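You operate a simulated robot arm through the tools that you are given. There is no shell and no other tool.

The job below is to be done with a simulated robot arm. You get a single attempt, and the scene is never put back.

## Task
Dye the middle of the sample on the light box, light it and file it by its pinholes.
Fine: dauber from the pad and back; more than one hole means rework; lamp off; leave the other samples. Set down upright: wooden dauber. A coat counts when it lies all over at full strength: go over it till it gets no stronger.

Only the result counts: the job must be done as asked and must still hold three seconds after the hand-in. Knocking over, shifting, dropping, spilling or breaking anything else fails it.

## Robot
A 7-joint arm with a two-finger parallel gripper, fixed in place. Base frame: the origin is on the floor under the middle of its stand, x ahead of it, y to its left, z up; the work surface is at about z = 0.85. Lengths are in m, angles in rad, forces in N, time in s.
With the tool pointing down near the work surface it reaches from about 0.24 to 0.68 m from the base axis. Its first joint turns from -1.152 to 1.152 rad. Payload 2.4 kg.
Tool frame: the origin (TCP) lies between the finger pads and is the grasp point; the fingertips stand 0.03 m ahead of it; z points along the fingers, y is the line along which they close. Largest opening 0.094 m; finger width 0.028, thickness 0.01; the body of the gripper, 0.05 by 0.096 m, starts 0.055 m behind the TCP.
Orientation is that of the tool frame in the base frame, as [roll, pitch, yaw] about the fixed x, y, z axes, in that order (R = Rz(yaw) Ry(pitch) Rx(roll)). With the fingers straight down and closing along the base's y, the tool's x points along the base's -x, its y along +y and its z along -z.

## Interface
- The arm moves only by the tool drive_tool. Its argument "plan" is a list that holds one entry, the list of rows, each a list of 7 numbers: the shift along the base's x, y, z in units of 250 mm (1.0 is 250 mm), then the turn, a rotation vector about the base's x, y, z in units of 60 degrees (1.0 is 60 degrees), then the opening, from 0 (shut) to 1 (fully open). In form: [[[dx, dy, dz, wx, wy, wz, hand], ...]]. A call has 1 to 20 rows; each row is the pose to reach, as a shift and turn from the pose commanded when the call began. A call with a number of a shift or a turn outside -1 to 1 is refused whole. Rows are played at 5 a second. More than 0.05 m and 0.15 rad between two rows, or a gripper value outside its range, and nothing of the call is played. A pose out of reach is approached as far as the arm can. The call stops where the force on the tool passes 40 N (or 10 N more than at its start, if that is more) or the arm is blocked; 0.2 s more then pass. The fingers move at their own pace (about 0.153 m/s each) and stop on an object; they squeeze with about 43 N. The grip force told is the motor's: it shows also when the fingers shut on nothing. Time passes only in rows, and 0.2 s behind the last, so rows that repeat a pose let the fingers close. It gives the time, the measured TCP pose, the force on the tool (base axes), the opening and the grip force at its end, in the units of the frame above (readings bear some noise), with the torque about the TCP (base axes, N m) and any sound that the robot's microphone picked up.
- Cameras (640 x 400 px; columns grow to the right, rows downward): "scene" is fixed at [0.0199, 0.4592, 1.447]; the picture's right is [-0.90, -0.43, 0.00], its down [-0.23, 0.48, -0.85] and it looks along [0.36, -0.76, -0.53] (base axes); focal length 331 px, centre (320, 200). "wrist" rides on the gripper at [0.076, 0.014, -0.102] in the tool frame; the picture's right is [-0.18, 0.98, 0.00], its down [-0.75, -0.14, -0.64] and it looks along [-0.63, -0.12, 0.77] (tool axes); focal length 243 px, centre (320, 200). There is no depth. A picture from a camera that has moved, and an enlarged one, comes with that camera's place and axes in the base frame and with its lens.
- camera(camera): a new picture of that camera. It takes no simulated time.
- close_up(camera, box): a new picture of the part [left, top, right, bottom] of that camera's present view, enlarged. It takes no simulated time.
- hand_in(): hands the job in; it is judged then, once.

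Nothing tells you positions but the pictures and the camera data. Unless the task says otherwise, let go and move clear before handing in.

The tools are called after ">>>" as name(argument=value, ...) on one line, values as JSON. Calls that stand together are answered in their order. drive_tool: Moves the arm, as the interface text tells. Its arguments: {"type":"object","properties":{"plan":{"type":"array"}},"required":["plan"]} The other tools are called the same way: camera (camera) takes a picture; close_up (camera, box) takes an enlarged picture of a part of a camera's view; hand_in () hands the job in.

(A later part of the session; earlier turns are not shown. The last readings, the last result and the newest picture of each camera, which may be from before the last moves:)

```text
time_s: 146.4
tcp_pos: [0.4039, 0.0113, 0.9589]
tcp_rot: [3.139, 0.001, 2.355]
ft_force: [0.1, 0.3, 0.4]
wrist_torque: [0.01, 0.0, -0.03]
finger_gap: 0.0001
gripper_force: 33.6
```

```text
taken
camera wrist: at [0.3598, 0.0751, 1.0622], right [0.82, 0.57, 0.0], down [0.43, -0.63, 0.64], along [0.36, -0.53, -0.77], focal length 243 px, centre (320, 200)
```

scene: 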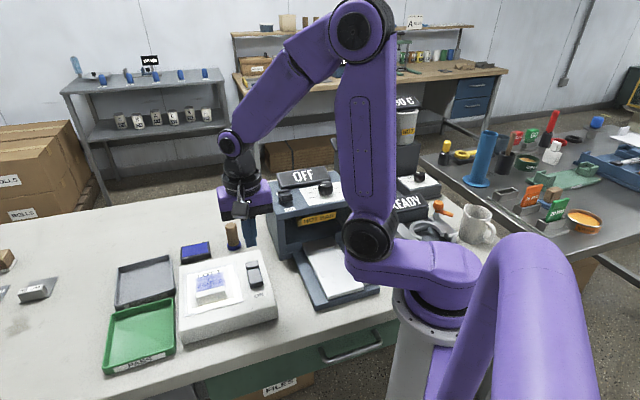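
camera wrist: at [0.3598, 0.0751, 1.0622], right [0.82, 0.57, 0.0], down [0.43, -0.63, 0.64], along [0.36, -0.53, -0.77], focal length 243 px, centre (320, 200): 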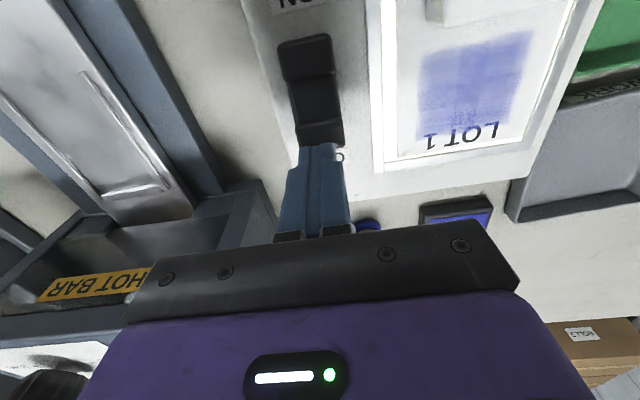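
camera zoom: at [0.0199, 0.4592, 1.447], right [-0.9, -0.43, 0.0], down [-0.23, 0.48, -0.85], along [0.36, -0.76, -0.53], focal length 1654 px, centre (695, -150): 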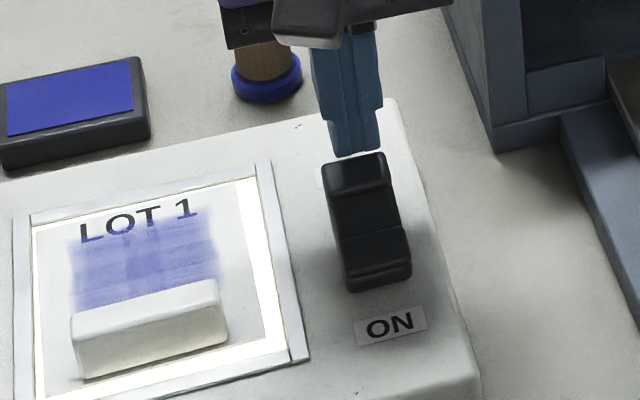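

>>> drive_tool(plan=[[[0, 0, -0.012, 0, 0, 0, 0], [0, 0, -0.024, 0, 0, 0, 0], [0, 0, -0.036, 0, 0, 0, 0], [0, 0, -0.048, 0, 0, 0, 0], [0, 0, -0.056, 0, 0, 0, 0], [0, 0, -0.064, 0, 0, 0, 0]]])

>>> drive_tool(plan=[[[0, 0, 0.06, 0, 0, 0, 0], [0, 0, 0.16, 0, 0, 0, 0]]])

>>> close_up(camera="scene", box=[185, 230, 305, 310])

```text
time_s: 147.8
tcp_pos: [0.4043, 0.0115, 0.9471]
tcp_rot: [3.139, 0.002, 2.358]
ft_force: [-1.2, -1.1, 8.5]
wrist_torque: [0.03, 0.16, 0.02]
finger_gap: 0.0
gripper_force: 32.9
stopped in row 6: the force on the tool passed its limit at 47 N (the readings are from after the stop); the commanded pose is now the measured one
```

```text
time_s: 148.4
tcp_pos: [0.4047, 0.0111, 0.9865]
tcp_rot: [3.137, 0.0, 2.356]
ft_force: [0.0, 0.0, -0.4]
wrist_torque: [-0.01, -0.02, 0.02]
finger_gap: 0.0
gripper_force: 32.8
```

```text
5.00 times, centred on (245, 270) of scene
camera zoom: at [0.0199, 0.4592, 1.447], right [-0.9, -0.43, 0.0], down [-0.23, 0.48, -0.85], along [0.36, -0.76, -0.53], focal length 1654 px, centre (695, -150)
```

zoom: 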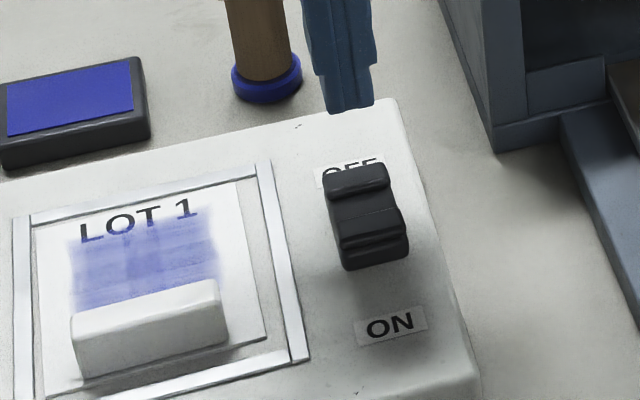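

The lamp went off cleanly. Now I press ON again.

>>> drive_tool(plan=[[[-0.064, 0.066, 0.03, 0, 0, 0, 0], [-0.128, 0.133, 0.03, 0, 0, 0, 0], [-0.128, 0.133, -0.06, 0, 0, 0, 0], [-0.128, 0.133, -0.11, 0, 0, 0, 0], [-0.128, 0.133, -0.12, 0, 0, 0, 0], [-0.128, 0.133, -0.132, 0, 0, 0, 0], [-0.128, 0.133, -0.144, 0, 0, 0, 0], [-0.128, 0.133, -0.156, 0, 0, 0, 0], [-0.128, 0.133, -0.168, 0, 0, 0, 0], [-0.128, 0.133, -0.176, 0, 0, 0, 0]]])

>>> drive_tool(plan=[[[0, 0, 0.06, 0, 0, 0, 0], [0, 0, 0.16, 0, 0, 0, 0], [0, 0, 0.3, 0, 0, 0, 0]]])

>>> close_up(camera="scene", box=[185, 230, 305, 310])

>>> close_up(camera="scene", box=[190, 255, 250, 302])

```text
time_s: 150.3
tcp_pos: [0.3731, 0.044, 0.9476]
tcp_rot: [3.137, 0.002, 2.359]
ft_force: [-0.2, 1.1, 3.1]
wrist_torque: [0.01, -0.01, 0.05]
finger_gap: 0.0
gripper_force: 33.1
stopped in row 9: the force on the tool passed its limit at 54 N (the readings are from after the stop); the commanded pose is now the measured one
```

```text
time_s: 151.1
tcp_pos: [0.3729, 0.0454, 1.0238]
tcp_rot: [3.136, 0.004, 2.355]
ft_force: [0.1, 0.2, -0.4]
wrist_torque: [-0.04, 0.01, 0.0]
finger_gap: 0.0
gripper_force: 32.9
```

```text
5.00 times, centred on (245, 270) of scene
camera zoom: at [0.0199, 0.4592, 1.447], right [-0.9, -0.43, 0.0], down [-0.23, 0.48, -0.85], along [0.36, -0.76, -0.53], focal length 1654 px, centre (695, -150)
```

zoom: 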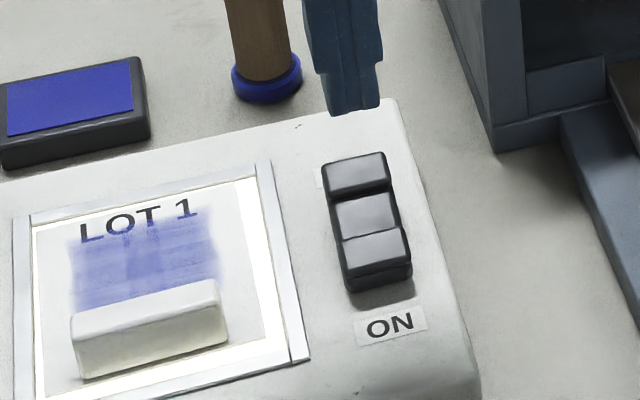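

```text
8.51 times, centred on (220, 278) of scene
camera zoom: at [0.0199, 0.4592, 1.447], right [-0.9, -0.43, 0.0], down [-0.23, 0.48, -0.85], along [0.36, -0.76, -0.53], focal length 2816 px, centre (1171, -468)
```

zoom: 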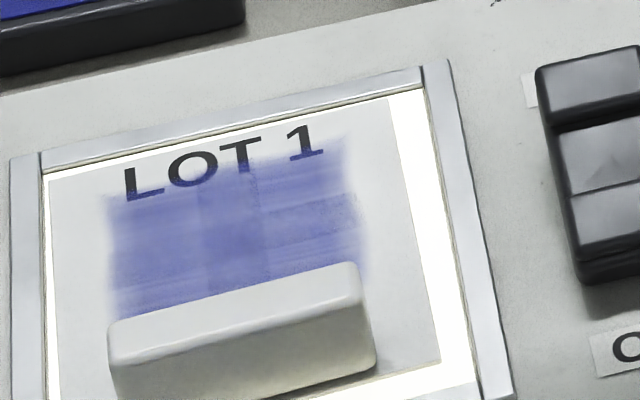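

No pinholes appear from this side either. I'll take one more careful look from the side pose at high zoom.

>>> drive_tool(plan=[[[0.137, 0.067, 0.06, 0, 0, 0, 0], [0.273, 0.135, 0.11, 0, 0, 0, 0], [0.41, 0.202, 0.11, 0, 0, 0, 0], [0.547, 0.269, 0.11, 0, 0, 0, 0], [0.683, 0.337, 0.11, 0, 0, 0, 0], [0.82, 0.404, 0.11, 0, 0, 0, 0], [0.82, 0.404, 0.11, 0, 0, 0, 0]]])

>>> close_up(camera="wrist", box=[150, 25, 240, 95])

>>> close_up(camera="wrist", box=[120, 0, 280, 120])

>>> close_up(camera="scene", box=[198, 262, 232, 286])

```text
time_s: 152.7
tcp_pos: [0.5789, 0.1455, 1.0499]
tcp_rot: [3.135, 0.003, 2.357]
ft_force: [0.1, -0.3, 0.7]
wrist_torque: [-0.03, -0.02, 0.03]
finger_gap: 0.0
gripper_force: 32.7
```

```text
5.71 times, centred on (195, 60) of wrist
camera zoom: at [0.5329, 0.2115, 1.1517], right [0.82, 0.57, 0.01], down [0.43, -0.63, 0.64], along [0.37, -0.53, -0.77], focal length 1386 px, centre (1034, 1000)
```

zoom: 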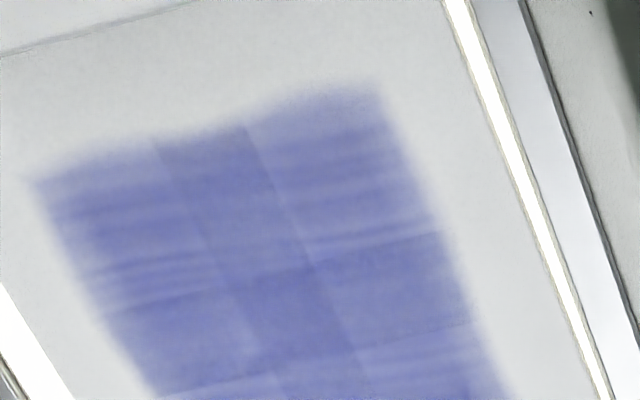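

```text
3.33 times, centred on (200, 60) of wrist
camera zoom: at [0.5329, 0.2115, 1.1517], right [0.82, 0.57, 0.01], down [0.43, -0.63, 0.64], along [0.37, -0.53, -0.77], focal length 809 px, centre (720, 667)
```

zoom: 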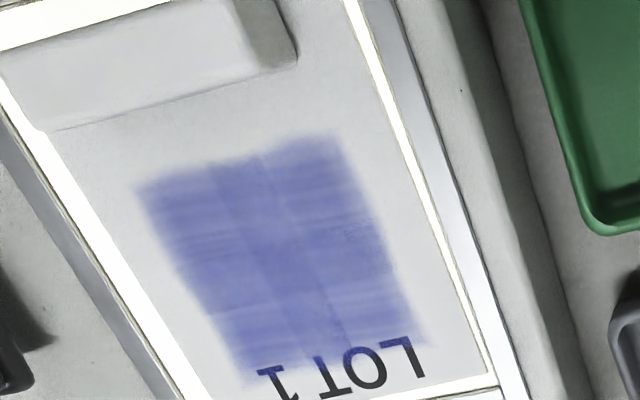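

```text
16.00 times, centred on (215, 274) of scene
camera zoom: at [0.0199, 0.4592, 1.447], right [-0.9, -0.43, 0.0], down [-0.23, 0.48, -0.85], along [0.36, -0.76, -0.53], focal length 5294 px, centre (2000, -984)
```

zoom: 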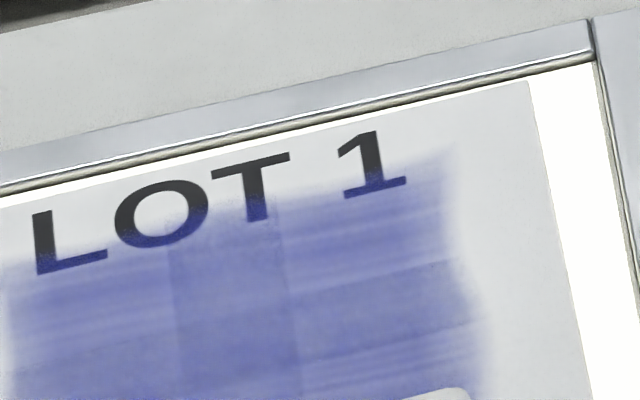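

Still none. To rule out that a weakly loaded dauber caps the coat, I'll do one last test: fetch the dauber, work it lightly on the pad, stroke the patch again and compare.

>>> drive_tool(plan=[[[-0.028, -0.148, 0, -0.0025, 0.0065, 0, 0.5], [-0.056, -0.296, 0, -0.0025, 0.0065, 0, 1], [-0.084, -0.444, 0, -0.0025, 0.0065, 0, 1], [-0.112, -0.593, 0, -0.0025, 0.0065, 0, 1], [-0.14, -0.741, 0, -0.0025, 0.0065, 0, 1], [-0.168, -0.889, 0, -0.0025, 0.0065, 0, 1], [-0.168, -0.889, 0, -0.0025, 0.0065, 0, 1]]])

>>> close_up(camera="wrist", box=[270, 20, 490, 160])

```text
time_s: 154.3
tcp_pos: [0.5357, -0.0766, 1.0514]
tcp_rot: [-3.141, -0.001, 2.357]
ft_force: [0.2, 0.2, 1.0]
wrist_torque: [0.0, 0.03, 0.0]
finger_gap: 0.0941
gripper_force: 0.0
```

```text
2.86 times, centred on (380, 90) of wrist
camera zoom: at [0.4916, -0.0121, 1.1534], right [0.82, 0.57, 0.0], down [0.43, -0.63, 0.64], along [0.36, -0.53, -0.77], focal length 693 px, centre (149, 514)
```

zoom: 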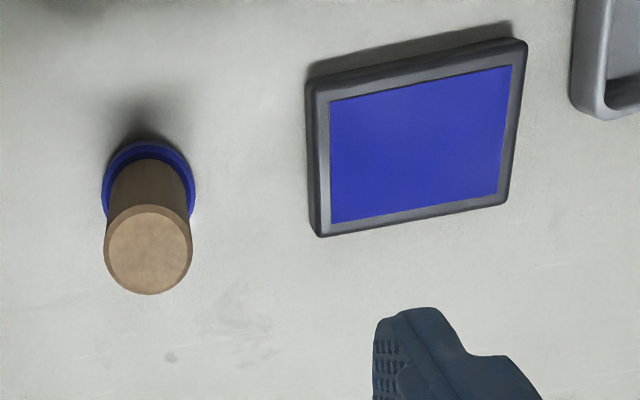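

>>> drive_tool(plan=[[[0, 0, -0.15, 0, 0, 0, 1], [0, 0, -0.3, 0, 0, 0, 1], [0, 0, -0.45, 0, 0, 0, 1], [0, 0, -0.558, 0, 0, 0, 1], [0, 0, -0.558, 0, 0, 0, 1], [0, 0, -0.558, 0, 0, 0, 0], [0, 0, -0.558, 0, 0, 0, 0], [0, 0, -0.558, 0, 0, 0, 0], [0, 0, -0.558, 0, 0, 0, 0]]])

>>> drive_tool(plan=[[[0, 0, 0.1, 0, 0, 0, 0], [0, 0, 0.2, 0, 0, 0, 0], [0.07, 0.07, 0.2, 0, 0, 0, 0], [0.14, 0.14, 0.2, 0, 0, 0, 0], [0.21, 0.21, 0.2, 0, 0, 0, 0], [0.284, 0.281, 0.2, 0, 0, 0, 0], [0.284, 0.281, 0.12, 0, 0, 0, 0], [0.284, 0.281, 0.085, 0, 0, 0, 0], [0.284, 0.281, 0.076, 0, 0, 0, 0], [0.284, 0.281, 0.072, 0, 0, 0, 0], [0.284, 0.281, 0.072, 0, 0, 0, 0]]])

```text
time_s: 156.3
tcp_pos: [0.5361, -0.0757, 0.9107]
tcp_rot: [-3.139, -0.002, 2.356]
ft_force: [0.0, -1.2, -0.2]
wrist_torque: [0.01, 0.02, -0.01]
finger_gap: 0.0292
gripper_force: 42.9
```

```text
time_s: 158.7
tcp_pos: [0.6082, -0.006, 0.9288]
tcp_rot: [-3.141, -0.002, 2.357]
ft_force: [0.0, 0.5, -0.2]
wrist_torque: [0.0, 0.01, 0.0]
finger_gap: 0.029
gripper_force: 43.1
```

>>> drive_tool(plan=[[[0, 0, -0.002, 0, 0, 0, 0], [0, 0, -0.004, 0, 0, 0, 0], [0, 0, -0.004, 0, 0, 0, 0]]])

```text
time_s: 159.5
tcp_pos: [0.6078, -0.0054, 0.9286]
tcp_rot: [-3.141, 0.001, 2.356]
ft_force: [-2.3, 0.6, 7.8]
wrist_torque: [0.14, 0.16, 0.02]
finger_gap: 0.0293
gripper_force: 42.6
```

>>> drive_tool(plan=[[[0.0085, 0.0085, 0, 0, 0, 0, 0], [0.017, 0.017, 0, 0, 0, 0, 0], [0.0085, 0.0085, 0, 0, 0, 0, 0], [0, 0, 0, 0, 0, 0, 0], [-0.0085, -0.0085, 0, 0, 0, 0, 0], [-0.017, -0.017, 0, 0, 0, 0, 0], [-0.0085, -0.0085, 0, 0, 0, 0, 0], [0, 0, 0, 0, 0, 0, 0]]])

>>> close_up(camera="scene", box=[155, 200, 275, 280])

```text
time_s: 161.3
tcp_pos: [0.6061, -0.0085, 0.9286]
tcp_rot: [-3.138, 0.001, 2.353]
ft_force: [-7.7, -3.8, 21.2]
wrist_torque: [-0.08, 0.42, 0.05]
finger_gap: 0.0289
gripper_force: 43.1
```

```text
5.00 times, centred on (215, 240) of scene
camera zoom: at [0.0193, 0.4591, 1.447], right [-0.9, -0.43, 0.0], down [-0.23, 0.48, -0.85], along [0.36, -0.76, -0.53], focal length 1654 px, centre (845, 0)
```

zoom: 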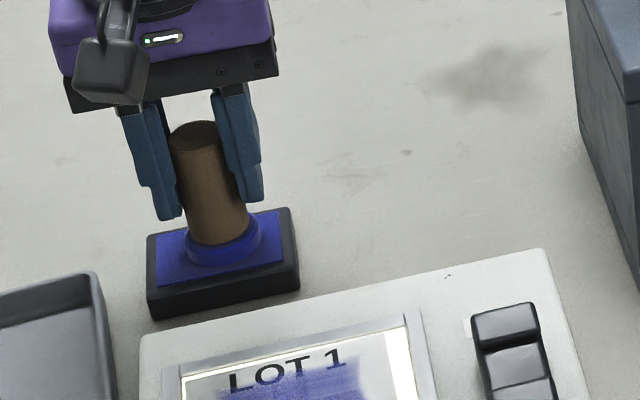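

>>> drive_tool(plan=[[[0, 0, 0.1, 0, 0, 0, 0], [0, 0, 0.25, 0, 0, 0, 0], [-0.113, 0.076, 0.3, 0, 0, 0, 0], [-0.226, 0.152, 0.3, 0, 0, 0, 0], [-0.34, 0.227, 0.3, 0, 0, 0, 0], [-0.453, 0.303, 0.3, 0, 0, 0, 0], [-0.566, 0.379, 0.3, 0, 0, 0, 0], [-0.566, 0.379, 0.2, 0, 0, 0, 0], [-0.566, 0.379, 0.15, 0, 0, 0, 0], [-0.566, 0.379, 0.13, 0, 0, 0, 0], [-0.566, 0.379, 0.122, 0, 0, 0, 0], [-0.566, 0.379, 0.122, 0, 0, 0, 0]]])

```text
time_s: 163.9
tcp_pos: [0.4652, 0.0901, 0.9586]
tcp_rot: [-3.139, -0.003, 2.356]
ft_force: [-1.1, -0.9, 2.7]
wrist_torque: [0.03, 0.01, -0.02]
finger_gap: 0.0292
gripper_force: 43.3
```

>>> drive_tool(plan=[[[0.0057, 0.0339, -0.002, 0, 0, 0, 0], [0.0113, 0.0679, -0.002, 0, 0, 0, 0], [0.0198, 0.0877, -0.002, 0, 0, 0, 0], [0, 0.0679, -0.002, 0, 0, 0, 0], [-0.0226, 0.0453, -0.002, 0, 0, 0, 0], [-0.0453, 0.0226, -0.001, 0, 0, 0, 0], [-0.0679, 0, 0, 0, 0, 0, 0], [-0.082, -0.0198, 0.001, 0, 0, 0, 0], [-0.0622, -0.0396, 0.001, 0, 0, 0, 0], [-0.0396, -0.0622, 0.001, 0, 0, 0, 0], [-0.017, -0.0849, 0.001, 0, 0, 0, 0], [0.0085, -0.0651, 0, 0, 0, 0, 0], [0.0311, -0.0424, -0.001, 0, 0, 0, 0], [0.0537, -0.0198, -0.002, 0, 0, 0, 0], [0.0764, 0.0028, -0.002, 0, 0, 0, 0], [0.0877, 0.0198, -0.002, 0, 0, 0, 0], [0.0651, 0.0368, -0.002, 0, 0, 0, 0], [0.0339, 0.0339, -0.002, 0, 0, 0, 0], [0.0113, 0.0113, -0.002, 0, 0, 0, 0], [0, 0, -0.002, 0, 0, 0, 0]]])

```text
time_s: 168.1
tcp_pos: [0.4645, 0.0892, 0.9587]
tcp_rot: [3.141, 0.0, 2.357]
ft_force: [1.5, 2.8, 8.3]
wrist_torque: [0.22, -0.06, -0.03]
finger_gap: 0.0289
gripper_force: 43.1
```

>>> drive_tool(plan=[[[-0.0212, -0.0212, -0.001, 0, 0, 0, 0], [-0.0354, -0.0354, 0, 0, 0, 0, 0], [-0.0141, -0.0141, -0.001, 0, 0, 0, 0], [0.0071, 0.0071, -0.001, 0, 0, 0, 0], [0.0283, 0.0283, -0.001, 0, 0, 0, 0], [0.0509, 0.0339, -0.001, 0, 0, 0, 0], [0.0608, 0.0099, -0.001, 0, 0, 0, 0], [0.0396, -0.0113, -0.001, 0, 0, 0, 0], [0.0184, -0.0325, -0.001, 0, 0, 0, 0], [-0.0028, -0.0537, 0, 0, 0, 0, 0], [-0.024, -0.0467, 0.001, 0, 0, 0, 0], [-0.0509, -0.0339, 0.001, 0, 0, 0, 0], [-0.0608, -0.0099, 0.001, 0, 0, 0, 0], [-0.0396, 0.0113, 0, 0, 0, 0, 0], [-0.0184, 0.0325, -0.001, 0, 0, 0, 0], [0.0028, 0.0537, -0.001, 0, 0, 0, 0], [0.0297, 0.0552, -0.001, 0, 0, 0, 0], [0.0212, 0.0212, -0.001, 0, 0, 0, 0], [0, 0, -0.001, 0, 0, 0, 0], [0, 0, 0.04, 0, 0, 0, 0]]])

>>> drive_tool(plan=[[[0, 0, 0.15, 0, 0, 0, 0], [0.05, 0.025, 0.27, 0, 0, 0, 0], [0.15, 0.076, 0.33, 0, 0, 0, 0], [0.3, 0.153, 0.33, 0, 0, 0, 0], [0.45, 0.229, 0.33, 0, 0, 0, 0], [0.45, 0.229, 0.33, 0, 0, 0, 0]]])

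>>> close_up(camera="wrist", box=[150, 25, 240, 95])

>>> close_up(camera="wrist", box=[120, 0, 280, 120])

>>> close_up(camera="scene", box=[190, 255, 250, 302])

```text
time_s: 172.3
tcp_pos: [0.465, 0.0885, 0.9689]
tcp_rot: [-3.138, -0.002, 2.357]
ft_force: [0.3, -0.5, -0.2]
wrist_torque: [0.01, -0.02, -0.01]
finger_gap: 0.0289
gripper_force: 43.1
```

```text
time_s: 173.7
tcp_pos: [0.5789, 0.1475, 1.0491]
tcp_rot: [-3.139, -0.003, 2.355]
ft_force: [-0.3, 0.4, 0.3]
wrist_torque: [0.04, -0.05, -0.01]
finger_gap: 0.029
gripper_force: 43.2
```

```text
5.71 times, centred on (195, 60) of wrist
camera zoom: at [0.5341, 0.2115, 1.1527], right [0.82, 0.57, 0.0], down [0.44, -0.63, 0.64], along [0.36, -0.53, -0.77], focal length 1386 px, centre (1034, 1000)
```

zoom: 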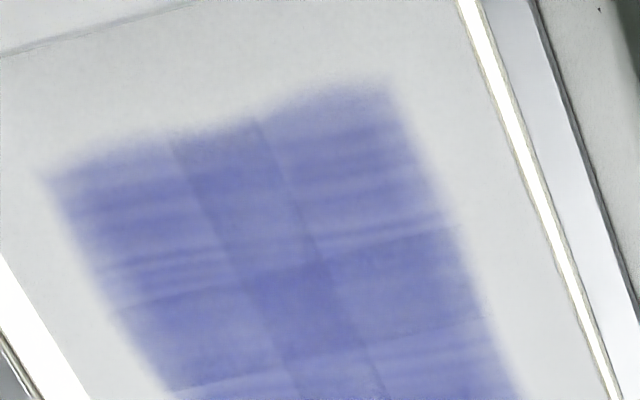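

```text
3.33 times, centred on (200, 60) of wrist
camera zoom: at [0.5341, 0.2115, 1.1527], right [0.82, 0.57, 0.0], down [0.44, -0.63, 0.64], along [0.36, -0.53, -0.77], focal length 809 px, centre (720, 667)
```

zoom: 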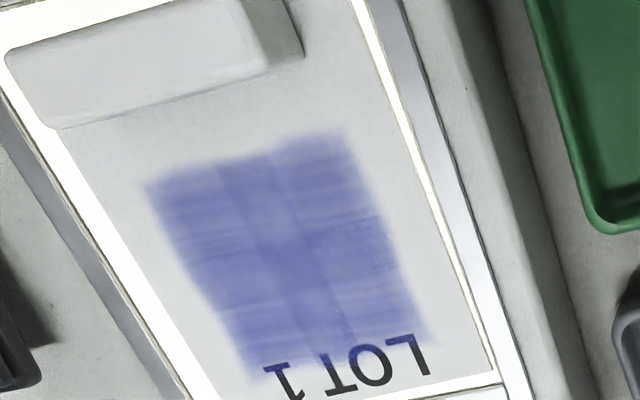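

```text
8.51 times, centred on (220, 278) of scene
camera zoom: at [0.0199, 0.4592, 1.447], right [-0.9, -0.43, 0.0], down [-0.23, 0.48, -0.85], along [0.36, -0.76, -0.53], focal length 2816 px, centre (1171, -468)
```

zoom: 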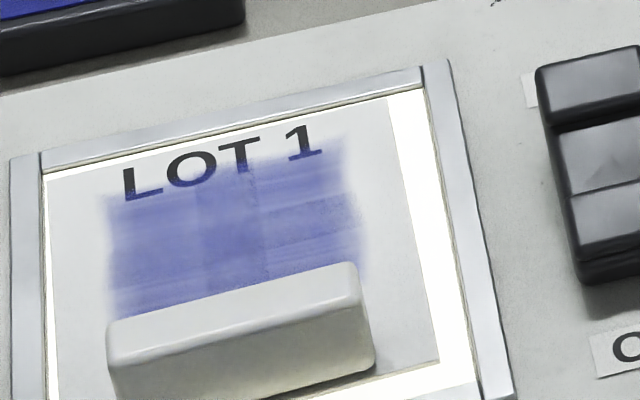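

The coat is unchanged after a well-worked dauber, so it is full, and no pinhole shows. I return the dauber to its spot.

>>> drive_tool(plan=[[[-0.028, -0.148, 0, 0, 0, 0, 0], [-0.056, -0.296, 0, 0, 0, 0, 0], [-0.084, -0.444, 0, 0, 0, 0, 0], [-0.112, -0.593, 0, 0, 0, 0, 0], [-0.14, -0.741, -0.05, 0, 0, 0, 0], [-0.168, -0.889, -0.15, 0, 0, 0, 0], [-0.168, -0.889, -0.3, 0, 0, 0, 0], [-0.168, -0.889, -0.45, 0, 0, 0, 0], [-0.168, -0.889, -0.53, 0, 0, 0, 0], [-0.168, -0.889, -0.55, 0, 0, 0, 0], [-0.168, -0.889, -0.555, 0, 0, 0, 0], [-0.168, -0.889, -0.555, 0, 0, 0, 0]]])

```text
time_s: 176.3
tcp_pos: [0.5355, -0.0756, 0.9121]
tcp_rot: [-3.141, -0.002, 2.355]
ft_force: [-1.4, -0.3, -0.3]
wrist_torque: [0.0, 0.03, 0.0]
finger_gap: 0.0287
gripper_force: 42.7
```

>>> drive_tool(plan=[[[0, 0, -0.003, 0, 0, 0, 0], [0, 0, -0.006, 0, 0, 0, 0], [0, 0, -0.009, 0, 0, 0, 0], [0, 0, -0.009, 0, 0, 0, 0]]])

```text
time_s: 177.3
tcp_pos: [0.5349, -0.0751, 0.9101]
tcp_rot: [3.141, 0.001, 2.355]
ft_force: [-3.2, 1.3, 14.1]
wrist_torque: [0.23, 0.34, 0.0]
finger_gap: 0.0292
gripper_force: 42.4
```

>>> drive_tool(plan=[[[0, 0, 0.002, 0, 0, 0, 0], [0, 0, 0.002, 0, 0, 0, 0], [0, 0, 0.002, 0, 0, 0, 0.45], [0, 0, 0.002, 0, 0, 0, 0.7], [0, 0, 0.002, 0, 0, 0, 1], [0, 0, 0.002, 0, 0, 0, 1]]])

>>> close_up(camera="scene", box=[175, 210, 275, 270])

```text
time_s: 178.7
tcp_pos: [0.5366, -0.0764, 0.9109]
tcp_rot: [-3.137, -0.003, 2.355]
ft_force: [-0.3, -0.6, 0.3]
wrist_torque: [0.01, 0.01, 0.0]
finger_gap: 0.0938
gripper_force: 0.1
```

```text
6.40 times, centred on (225, 240) of scene
camera zoom: at [0.0199, 0.4592, 1.447], right [-0.9, -0.43, 0.0], down [-0.23, 0.48, -0.85], along [0.36, -0.76, -0.53], focal length 2118 px, centre (928, -56)
```

zoom: 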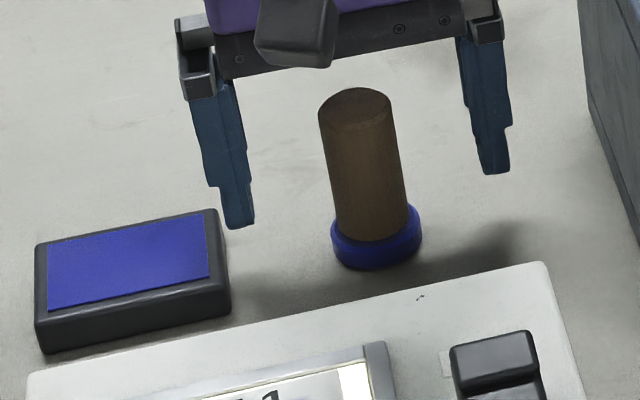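

The dauber stands upright in its place. I rise, turn the tool 90° for gripping the bar, and take a last look at the lit sample from above.

>>> drive_tool(plan=[[[0, 0, 0.15, 0, 0, 0, 1], [0, 0, 0.3, 0, 0, 0, 1], [0, 0, 0.45, 0, 0, 0, 1], [0, 0, 0.57, 0, 0, 0, 1], [-0.04, 0.086, 0.57, 0, 0, 0.125, 1], [-0.08, 0.172, 0.57, 0, 0, 0.25, 1], [-0.12, 0.258, 0.57, 0, 0, 0.375, 1], [-0.16, 0.344, 0.57, 0, 0, 0.5, 1], [-0.2, 0.43, 0.57, 0, 0, 0.625, 1], [-0.24, 0.516, 0.57, 0, 0, 0.75, 1], [-0.28, 0.602, 0.57, 0, 0, 0.875, 1], [-0.32, 0.688, 0.57, 0, 0, 1.0, 1]]])

>>> drive_tool(plan=[[[0, 0, 0, 0, 0, 0.125, 1], [0, 0, 0, 0, 0, 0.25, 1], [0, 0, 0, 0, 0, 0.375, 1], [0, 0, 0, 0, 0, 0.5, 1], [0, 0, 0, 0, 0, 0.5, 1]]])

>>> camera(camera="wrist")

>>> close_up(camera="wrist", box=[220, 0, 420, 160])

>>> close_up(camera="wrist", box=[270, 40, 370, 130])

```text
time_s: 181.3
tcp_pos: [0.455, 0.0975, 1.0526]
tcp_rot: [-3.139, 0.0, -2.877]
ft_force: [0.5, 0.3, 0.3]
wrist_torque: [-0.02, -0.01, 0.02]
finger_gap: 0.094
gripper_force: 0.0
```

```text
time_s: 182.5
tcp_pos: [0.4557, 0.0964, 1.0524]
tcp_rot: [-3.141, -0.001, -2.354]
ft_force: [0.3, -0.8, 0.3]
wrist_torque: [0.0, 0.01, -0.01]
finger_gap: 0.094
gripper_force: 0.0
```

```text
taken
camera wrist: at [0.3913, 0.0529, 1.1549], right [-0.57, 0.82, 0.0], down [0.63, 0.44, 0.64], along [0.53, 0.36, -0.77], focal length 243 px, centre (320, 200)
```

wrist: 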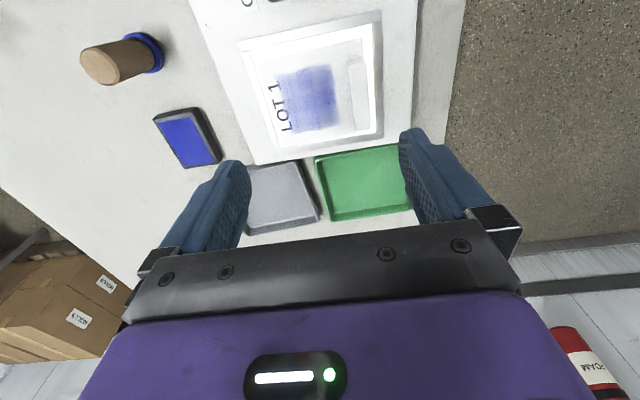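

```text
2.50 times, centred on (320, 80) of wrist
camera zoom: at [0.3913, 0.0529, 1.1549], right [-0.57, 0.82, 0.0], down [0.63, 0.44, 0.64], along [0.53, 0.36, -0.77], focal length 606 px, centre (320, 500)
```

zoom: 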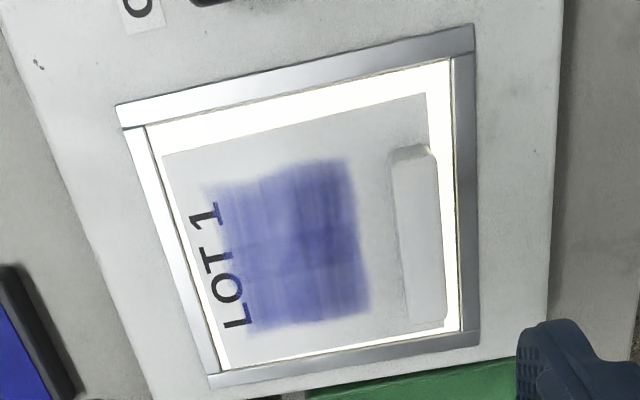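

```text
4.44 times, centred on (320, 85) of wrist
camera zoom: at [0.3913, 0.0529, 1.1549], right [-0.57, 0.82, 0.0], down [0.63, 0.44, 0.64], along [0.53, 0.36, -0.77], focal length 1078 px, centre (320, 711)
```

zoom: 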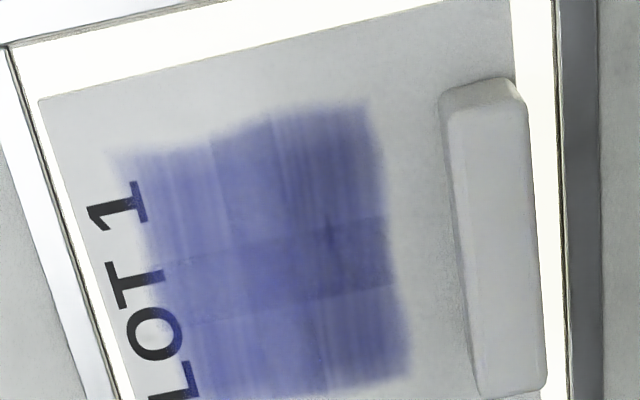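

>>> close_up(camera="wrist", box=[305, 55, 345, 95])

>>> close_up(camera="wrist", box=[280, 60, 320, 100])

>>> close_up(camera="wrist", box=[295, 95, 345, 135])

```text
10.00 times, centred on (325, 75) of wrist
camera zoom: at [0.3913, 0.0529, 1.1549], right [-0.57, 0.82, 0.0], down [0.63, 0.44, 0.64], along [0.53, 0.36, -0.77], focal length 2426 px, centre (270, 1450)
```

zoom: 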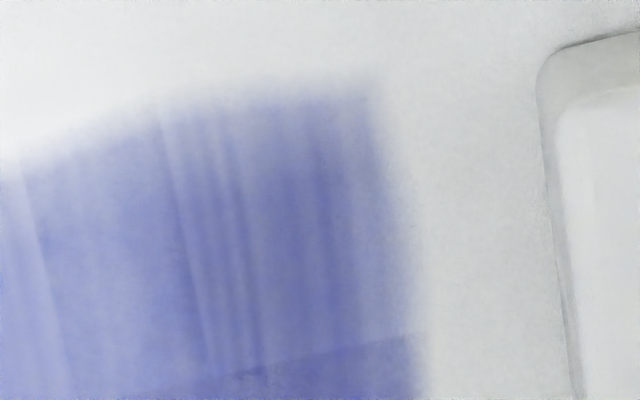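

```text
10.00 times, centred on (300, 80) of wrist
camera zoom: at [0.3913, 0.0529, 1.1549], right [-0.57, 0.82, 0.0], down [0.63, 0.44, 0.64], along [0.53, 0.36, -0.77], focal length 2426 px, centre (520, 1400)
```

zoom: 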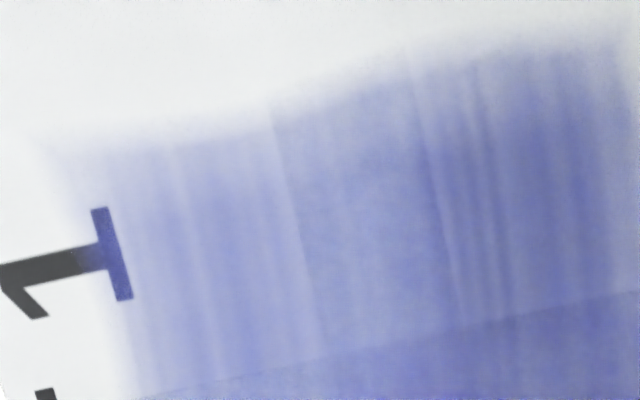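

```text
10.00 times, centred on (320, 115) of wrist
camera zoom: at [0.3913, 0.0529, 1.1549], right [-0.57, 0.82, 0.0], down [0.63, 0.44, 0.64], along [0.53, 0.36, -0.77], focal length 2426 px, centre (320, 1050)
```

zoom: 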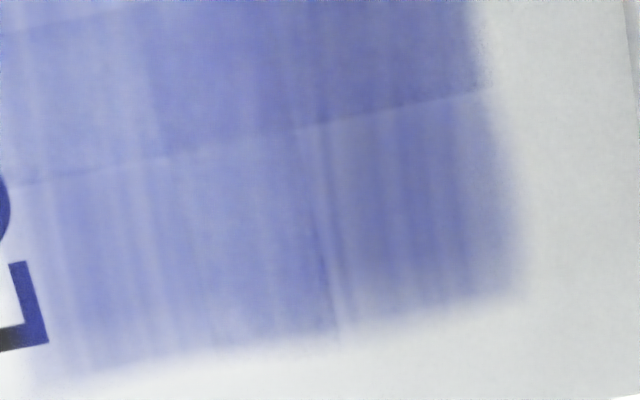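

I notice the card has crept about 5 mm sideways against the frame, so the outer corner of the patch may have had less coverage than I assumed. I'll go back for the dauber and go over it once more with a wider sweep, centred on the card's true position.

>>> drive_tool(plan=[[[0.04, -0.086, 0, 0, 0, -0.125, 1], [0.08, -0.172, 0, 0, 0, -0.25, 1], [0.12, -0.258, 0, 0, 0, -0.375, 1], [0.16, -0.344, 0, 0, 0, -0.5, 1], [0.2, -0.43, 0, 0, 0, -0.625, 1], [0.24, -0.516, 0, 0, 0, -0.75, 1], [0.28, -0.602, 0, 0, 0, -0.875, 1], [0.32, -0.688, 0, 0, 0, -1.0, 1]]])

>>> drive_tool(plan=[[[0, 0, 0, 0, 0, -0.125, 1], [0, 0, 0, 0, 0, -0.25, 1], [0, 0, 0, 0, 0, -0.375, 1], [0, 0, 0, 0, 0, -0.5, 1], [0, 0, 0, 0, 0, -0.5, 1]]])

>>> close_up(camera="wrist", box=[270, 20, 490, 160])

>>> close_up(camera="scene", box=[190, 255, 250, 302])

```text
time_s: 184.3
tcp_pos: [0.5362, -0.0755, 1.0528]
tcp_rot: [-3.139, -0.001, 2.877]
ft_force: [0.7, 0.7, 0.5]
wrist_torque: [0.02, -0.01, 0.02]
finger_gap: 0.0939
gripper_force: 0.0
```

```text
time_s: 185.5
tcp_pos: [0.5359, -0.075, 1.0525]
tcp_rot: [-3.141, -0.003, 2.356]
ft_force: [-0.4, 0.0, 0.4]
wrist_torque: [-0.03, -0.01, -0.02]
finger_gap: 0.0938
gripper_force: 0.1
```

```text
2.86 times, centred on (380, 90) of wrist
camera zoom: at [0.492, -0.0112, 1.1549], right [0.83, 0.56, 0.0], down [0.43, -0.63, 0.64], along [0.36, -0.53, -0.77], focal length 693 px, centre (149, 514)
```

zoom: 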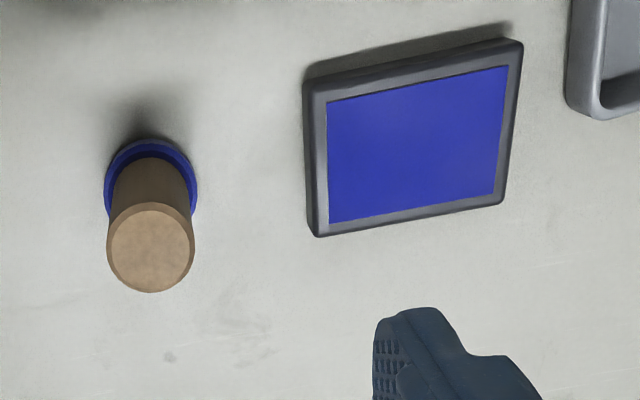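

```text
8.51 times, centred on (220, 278) of scene
camera zoom: at [0.0199, 0.4592, 1.447], right [-0.9, -0.43, 0.0], down [-0.23, 0.48, -0.85], along [0.36, -0.76, -0.53], focal length 2816 px, centre (1171, -468)
```

zoom: 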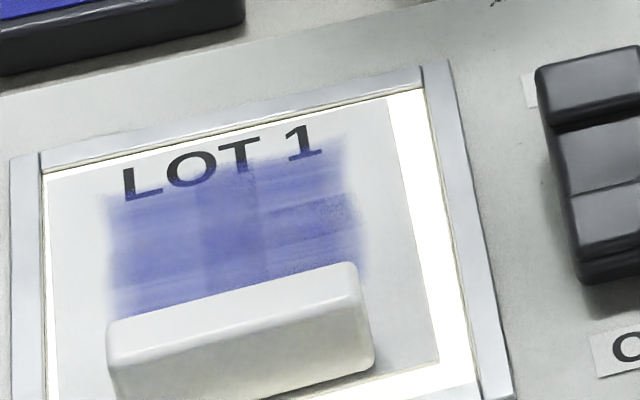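

>>> drive_tool(plan=[[[0, 0, -0.15, 0, 0, 0, 1], [0, 0, -0.3, 0, 0, 0, 1], [0, 0, -0.45, 0, 0, 0, 1], [0, 0, -0.566, 0, 0, 0, 1], [0, 0, -0.566, 0, 0, 0, 1], [0, 0, -0.566, 0, 0, 0, 0], [0, 0, -0.566, 0, 0, 0, 0], [0, 0, -0.566, 0, 0, 0, 0], [0, 0, -0.566, 0, 0, 0, 0]]])

>>> drive_tool(plan=[[[0, 0, 0.1, 0, 0, 0, 0], [0, 0, 0.2, 0, 0, 0, 0], [0.07, 0.07, 0.2, 0, 0, 0, 0], [0.14, 0.14, 0.2, 0, 0, 0, 0], [0.21, 0.21, 0.2, 0, 0, 0, 0], [0.284, 0.281, 0.2, 0, 0, 0, 0], [0.284, 0.281, 0.12, 0, 0, 0, 0], [0.284, 0.281, 0.085, 0, 0, 0, 0], [0.284, 0.281, 0.074, 0, 0, 0, 0], [0.284, 0.281, 0.07, 0, 0, 0, 0], [0.284, 0.281, 0.07, 0, 0, 0, 0]]])

```text
time_s: 187.5
tcp_pos: [0.5363, -0.0746, 0.9118]
tcp_rot: [-3.139, -0.003, 2.355]
ft_force: [1.0, 0.3, -0.5]
wrist_torque: [-0.01, 0.01, 0.03]
finger_gap: 0.0294
gripper_force: 43.2
```

```text
time_s: 189.9
tcp_pos: [0.6069, -0.0055, 0.9298]
tcp_rot: [-3.139, -0.002, 2.355]
ft_force: [-0.1, -0.9, -0.9]
wrist_torque: [-0.01, -0.02, 0.01]
finger_gap: 0.0288
gripper_force: 43.0
```

>>> drive_tool(plan=[[[0, 0, -0.003, 0, 0, 0, 0], [0, 0, -0.005, 0, 0, 0, 0], [0, 0, -0.005, 0, 0, 0, 0], [0, 0, -0.005, 0, 0, 0, 0], [0, 0, -0.005, 0, 0, 0, 0]]])

```text
time_s: 191.1
tcp_pos: [0.6082, -0.0051, 0.929]
tcp_rot: [3.141, 0.001, 2.356]
ft_force: [-3.9, 0.7, 21.4]
wrist_torque: [0.11, 0.29, -0.01]
finger_gap: 0.029
gripper_force: 42.4
```

>>> drive_tool(plan=[[[0, 0, 0.1, 0, 0, 0, 0], [0, 0, 0.25, 0, 0, 0, 0], [-0.109, 0.077, 0.3, 0, 0, 0, 0], [-0.219, 0.155, 0.3, 0, 0, 0, 0], [-0.328, 0.232, 0.3, 0, 0, 0, 0], [-0.438, 0.31, 0.3, 0, 0, 0, 0], [-0.547, 0.387, 0.3, 0, 0, 0, 0], [-0.547, 0.387, 0.2, 0, 0, 0, 0], [-0.547, 0.387, 0.15, 0, 0, 0, 0], [-0.547, 0.387, 0.13, 0, 0, 0, 0], [-0.547, 0.387, 0.124, 0, 0, 0, 0], [-0.547, 0.387, 0.122, 0, 0, 0, 0], [-0.547, 0.387, 0.122, 0, 0, 0, 0]]])

```text
time_s: 193.9
tcp_pos: [0.4687, 0.0913, 0.9585]
tcp_rot: [-3.141, -0.001, 2.356]
ft_force: [-1.7, 0.3, 10.0]
wrist_torque: [0.07, 0.11, -0.01]
finger_gap: 0.0293
gripper_force: 42.8
```

>>> drive_tool(plan=[[[0.0057, 0.0509, 0, 0, 0, 0, 0], [0.0141, 0.1047, 0, 0, 0, 0, 0], [-0.0096, 0.0809, 0, 0, 0, 0, 0], [-0.0334, 0.0571, 0, 0, 0, 0, 0], [-0.0571, 0.0334, 0.001, 0, 0, 0, 0], [-0.0809, 0.0096, 0.002, 0, 0, 0, 0], [-0.1047, -0.0141, 0.003, 0, 0, 0, 0], [-0.0764, -0.0424, 0.003, 0, 0, 0, 0], [-0.0526, -0.0187, 0.002, 0, 0, 0, 0], [-0.0288, 0.0051, 0.001, 0, 0, 0, 0], [-0.0051, 0.0288, 0, 0, 0, 0, 0], [0.0187, 0.0526, 0, 0, 0, 0, 0], [0.0424, 0.0764, 0, 0, 0, 0, 0], [0.0735, 0.0453, 0, 0, 0, 0, 0], [0.0498, 0.0215, 0, 0, 0, 0, 0], [0.026, -0.0023, 0, 0, 0, 0, 0], [0.0023, -0.026, 0.001, 0, 0, 0, 0], [-0.0215, -0.0498, 0.002, 0, 0, 0, 0], [-0.0453, -0.0735, 0.003, 0, 0, 0, 0], [-0.017, -0.1018, 0.003, 0, 0, 0, 0]]])

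```text
time_s: 198.1
tcp_pos: [0.4655, 0.0652, 0.9586]
tcp_rot: [-3.137, -0.001, 2.357]
ft_force: [-0.5, 0.3, -2.1]
wrist_torque: [0.02, 0.0, -0.02]
finger_gap: 0.0292
gripper_force: 43.3
```

The far corner lost contact, so my raised height there was too cautious. I find the contact force at this corner first.

>>> drive_tool(plan=[[[0, 0, -0.002, 0, 0, 0, 0], [0, 0, -0.004, 0, 0, 0, 0], [0, 0, -0.004, 0, 0, 0, 0]]])

```text
time_s: 198.9
tcp_pos: [0.4665, 0.0659, 0.9574]
tcp_rot: [-3.141, 0.001, 2.357]
ft_force: [-2.8, -1.7, 11.1]
wrist_torque: [-0.04, 0.16, 0.01]
finger_gap: 0.0291
gripper_force: 42.8
```

Contact there is fine at the same height, so the surface is level. I sweep the whole patch at uniform light pressure.

>>> drive_tool(plan=[[[0.0238, 0.0238, 0, 0, 0, 0, 0], [0.0475, 0.0475, 0, 0, 0, 0, 0], [0.0713, 0.0713, 0, 0, 0, 0, 0], [0.095, 0.095, 0, 0, 0, 0, 0], [0.1188, 0.1188, 0, 0, 0, 0, 0], [0.0905, 0.1471, 0, 0, 0, 0, 0], [0.0667, 0.1233, 0, 0, 0, 0, 0], [0.043, 0.0996, 0, 0, 0, 0, 0], [0.0192, 0.0758, 0, 0, 0, 0, 0], [-0.0045, 0.0521, 0, 0, 0, 0, 0], [-0.0283, 0.0283, 0, 0, 0, 0, 0], [-0.0594, 0.0594, 0, 0, 0, 0, 0], [-0.0356, 0.0832, 0, 0, 0, 0, 0], [-0.0119, 0.1069, 0, 0, 0, 0, 0], [0.0119, 0.1307, 0, 0, 0, 0, 0], [0.0356, 0.1544, 0, 0, 0, 0, 0], [0.0594, 0.1782, 0, 0, 0, 0, 0], [0.0311, 0.2065, 0, 0, 0, 0, 0], [0.0073, 0.1827, 0, 0, 0, 0, 0], [-0.0164, 0.159, 0, 0, 0, 0, 0]]])

```text
time_s: 203.1
tcp_pos: [0.4629, 0.1063, 0.958]
tcp_rot: [-3.14, -0.001, 2.356]
ft_force: [1.2, 2.9, 5.6]
wrist_torque: [0.22, -0.1, -0.02]
finger_gap: 0.0289
gripper_force: 42.7
```

>>> drive_tool(plan=[[[-0.0238, -0.0238, 0, 0, 0, 0, 0], [-0.0475, -0.0475, 0, 0, 0, 0, 0], [-0.0713, -0.0713, 0, 0, 0, 0, 0], [-0.0345, -0.0741, 0, 0, 0, 0, 0], [-0.0006, -0.0684, 0, 0, 0, 0, 0], [0.0334, -0.0571, 0, 0, 0, 0, 0], [0.0334, -0.0571, 0, 0, 0, 0, 0]]])

>>> close_up(camera="scene", box=[190, 255, 250, 302])

```text
time_s: 204.7
tcp_pos: [0.4708, 0.0901, 0.9581]
tcp_rot: [-3.14, -0.001, 2.355]
ft_force: [-5.9, -5.3, 18.6]
wrist_torque: [-0.22, 0.34, 0.04]
finger_gap: 0.0291
gripper_force: 43.2
```

```text
8.51 times, centred on (220, 278) of scene
camera zoom: at [0.0194, 0.459, 1.447], right [-0.9, -0.43, 0.0], down [-0.23, 0.48, -0.85], along [0.36, -0.76, -0.53], focal length 2816 px, centre (1171, -468)
```

zoom: 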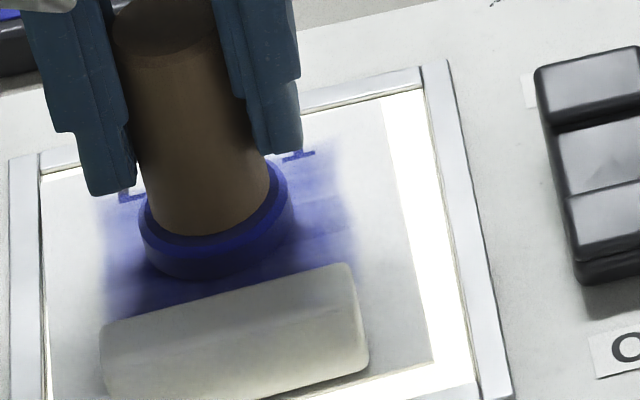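

>>> drive_tool(plan=[[[0, 0, 0.04, 0, 0, 0, 0], [0, 0, 0.15, 0, 0, 0, 0], [0.05, 0.025, 0.28, 0, 0, 0, 0], [0.15, 0.076, 0.37, 0, 0, 0, 0], [0.3, 0.153, 0.37, 0, 0, 0, 0], [0.431, 0.22, 0.37, 0, 0, 0, 0], [0.431, 0.22, 0.37, 0, 0, 0, 0]]])

>>> close_up(camera="wrist", box=[150, 25, 240, 95])

>>> close_up(camera="wrist", box=[120, 0, 280, 120])

>>> close_up(camera="scene", box=[190, 255, 250, 302])

```text
time_s: 206.3
tcp_pos: [0.5765, 0.1462, 1.0509]
tcp_rot: [-3.141, 0.0, 2.359]
ft_force: [-0.7, -0.9, -0.7]
wrist_torque: [-0.03, -0.03, -0.02]
finger_gap: 0.029
gripper_force: 42.2
```

```text
5.71 times, centred on (195, 60) of wrist
camera zoom: at [0.5328, 0.2114, 1.1531], right [0.82, 0.57, 0.0], down [0.44, -0.63, 0.64], along [0.36, -0.53, -0.77], focal length 1386 px, centre (1034, 1000)
```

zoom: 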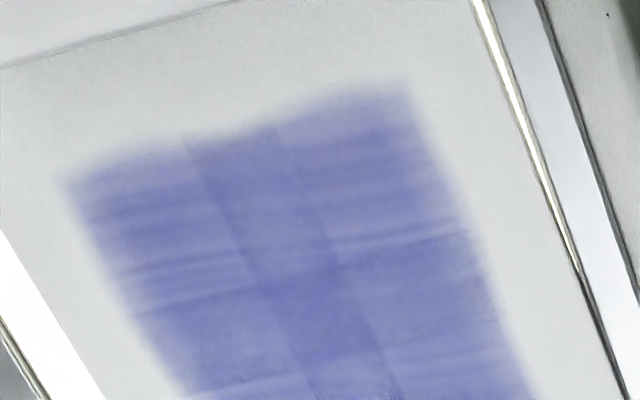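

```text
3.33 times, centred on (200, 60) of wrist
camera zoom: at [0.5328, 0.2114, 1.1531], right [0.82, 0.57, 0.0], down [0.44, -0.63, 0.64], along [0.36, -0.53, -0.77], focal length 809 px, centre (720, 667)
```

zoom: 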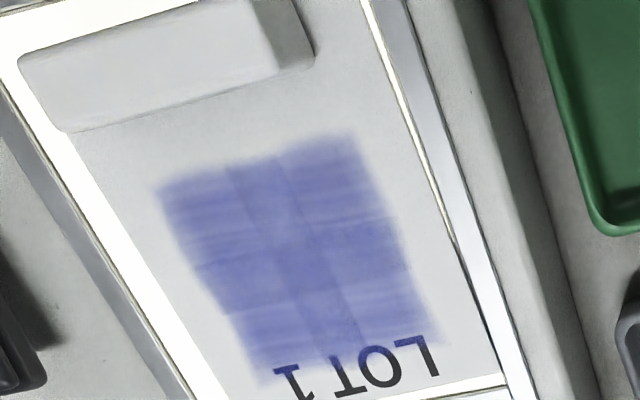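

```text
8.51 times, centred on (220, 278) of scene
camera zoom: at [0.0199, 0.4592, 1.447], right [-0.9, -0.43, 0.0], down [-0.23, 0.48, -0.85], along [0.36, -0.76, -0.53], focal length 2816 px, centre (1171, -468)
```

zoom: 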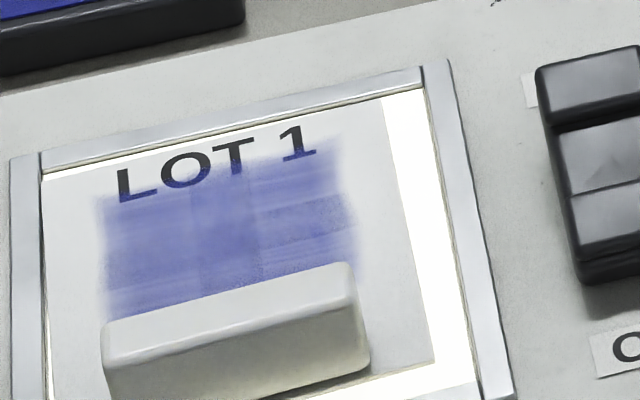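

The coat is unchanged after a full even sweep: full strength all over and no pinholes showing, so the sample goes to PASS. I return the dauber for good.

>>> drive_tool(plan=[[[-0.028, -0.148, 0, 0, 0, 0, 0], [-0.056, -0.296, 0, 0, 0, 0, 0], [-0.084, -0.444, 0, 0, 0, 0, 0], [-0.112, -0.593, 0, 0, 0, 0, 0], [-0.14, -0.741, -0.05, 0, 0, 0, 0], [-0.168, -0.888, -0.15, 0, 0, 0, 0], [-0.168, -0.888, -0.3, 0, 0, 0, 0], [-0.168, -0.888, -0.45, 0, 0, 0, 0], [-0.168, -0.888, -0.53, 0, 0, 0, 0], [-0.168, -0.888, -0.55, 0, 0, 0, 0], [-0.168, -0.888, -0.555, 0, 0, 0, 0], [-0.168, -0.888, -0.555, 0, 0, 0, 0]]])

>>> drive_tool(plan=[[[0, 0, -0.002, 0, 0, 0, 0], [0, 0, -0.004, 0, 0, 0, 0], [0, 0, -0.006, 0, 0, 0, 0], [0, 0, -0.006, 0, 0, 0, 0]]])

```text
time_s: 208.9
tcp_pos: [0.5355, -0.0755, 0.9119]
tcp_rot: [-3.14, -0.002, 2.357]
ft_force: [-0.1, 1.0, 0.0]
wrist_torque: [0.03, 0.03, 0.02]
finger_gap: 0.0293
gripper_force: 42.6
```

```text
time_s: 209.9
tcp_pos: [0.536, -0.0758, 0.9109]
tcp_rot: [-3.139, -0.001, 2.356]
ft_force: [-2.1, 0.2, 6.5]
wrist_torque: [0.13, 0.16, 0.03]
finger_gap: 0.0295
gripper_force: 43.4
```

Light contact with the bench (6.5 N). I release and rise.

>>> drive_tool(plan=[[[0, 0, 0, 0, 0, 0, 0.45], [0, 0, 0, 0, 0, 0, 0.7], [0, 0, 0, 0, 0, 0, 1], [0, 0, 0, 0, 0, 0, 1], [0, 0, 0.1, 0, 0, 0, 1], [0, 0, 0.25, 0, 0, 0, 1], [0, 0, 0.4, 0, 0, 0, 1], [0, 0, 0.56, 0, 0, 0, 1], [0, 0, 0.56, 0, 0, 0, 1]]])

>>> close_up(camera="scene", box=[175, 210, 275, 270])

>>> camera(camera="scene")

```text
time_s: 211.9
tcp_pos: [0.5358, -0.076, 1.0485]
tcp_rot: [-3.139, -0.001, 2.357]
ft_force: [-0.1, 0.4, -0.4]
wrist_torque: [-0.05, 0.03, 0.02]
finger_gap: 0.0941
gripper_force: 0.1
```

```text
6.40 times, centred on (225, 240) of scene
camera zoom: at [0.0199, 0.4592, 1.447], right [-0.9, -0.43, 0.0], down [-0.23, 0.48, -0.85], along [0.36, -0.76, -0.53], focal length 2118 px, centre (928, -56)
```

zoom: 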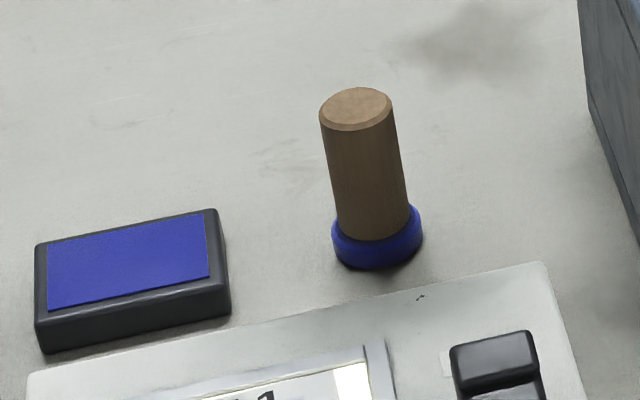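

```text
taken
```

scene: 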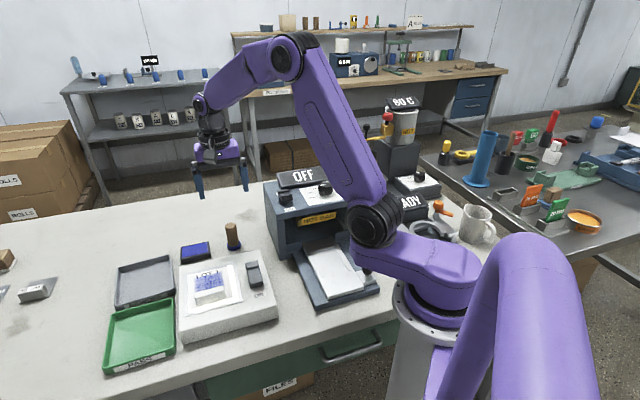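

>>> close_up(camera="scene", box=[196, 266, 222, 286])

>>> close_up(camera="scene", box=[208, 262, 234, 282])

```text
16.00 times, centred on (209, 276) of scene
camera zoom: at [0.0199, 0.4592, 1.447], right [-0.9, -0.43, 0.0], down [-0.23, 0.48, -0.85], along [0.36, -0.76, -0.53], focal length 5294 px, centre (2096, -1016)
```

zoom: 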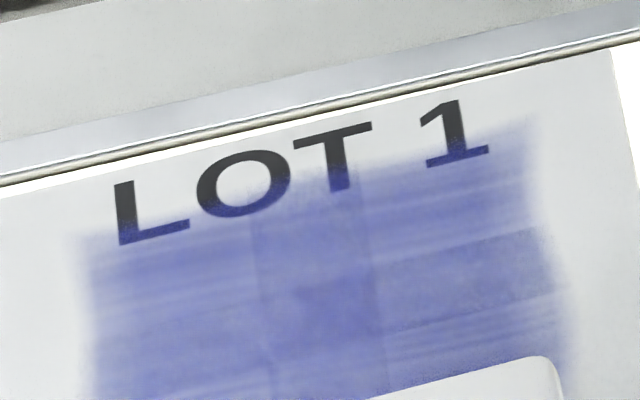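

```text
16.00 times, centred on (221, 272) of scene
camera zoom: at [0.0199, 0.4592, 1.447], right [-0.9, -0.43, 0.0], down [-0.23, 0.48, -0.85], along [0.36, -0.76, -0.53], focal length 5294 px, centre (1904, -952)
```

zoom: 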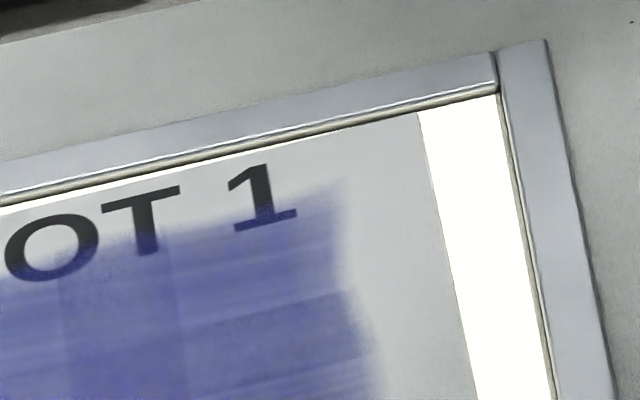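

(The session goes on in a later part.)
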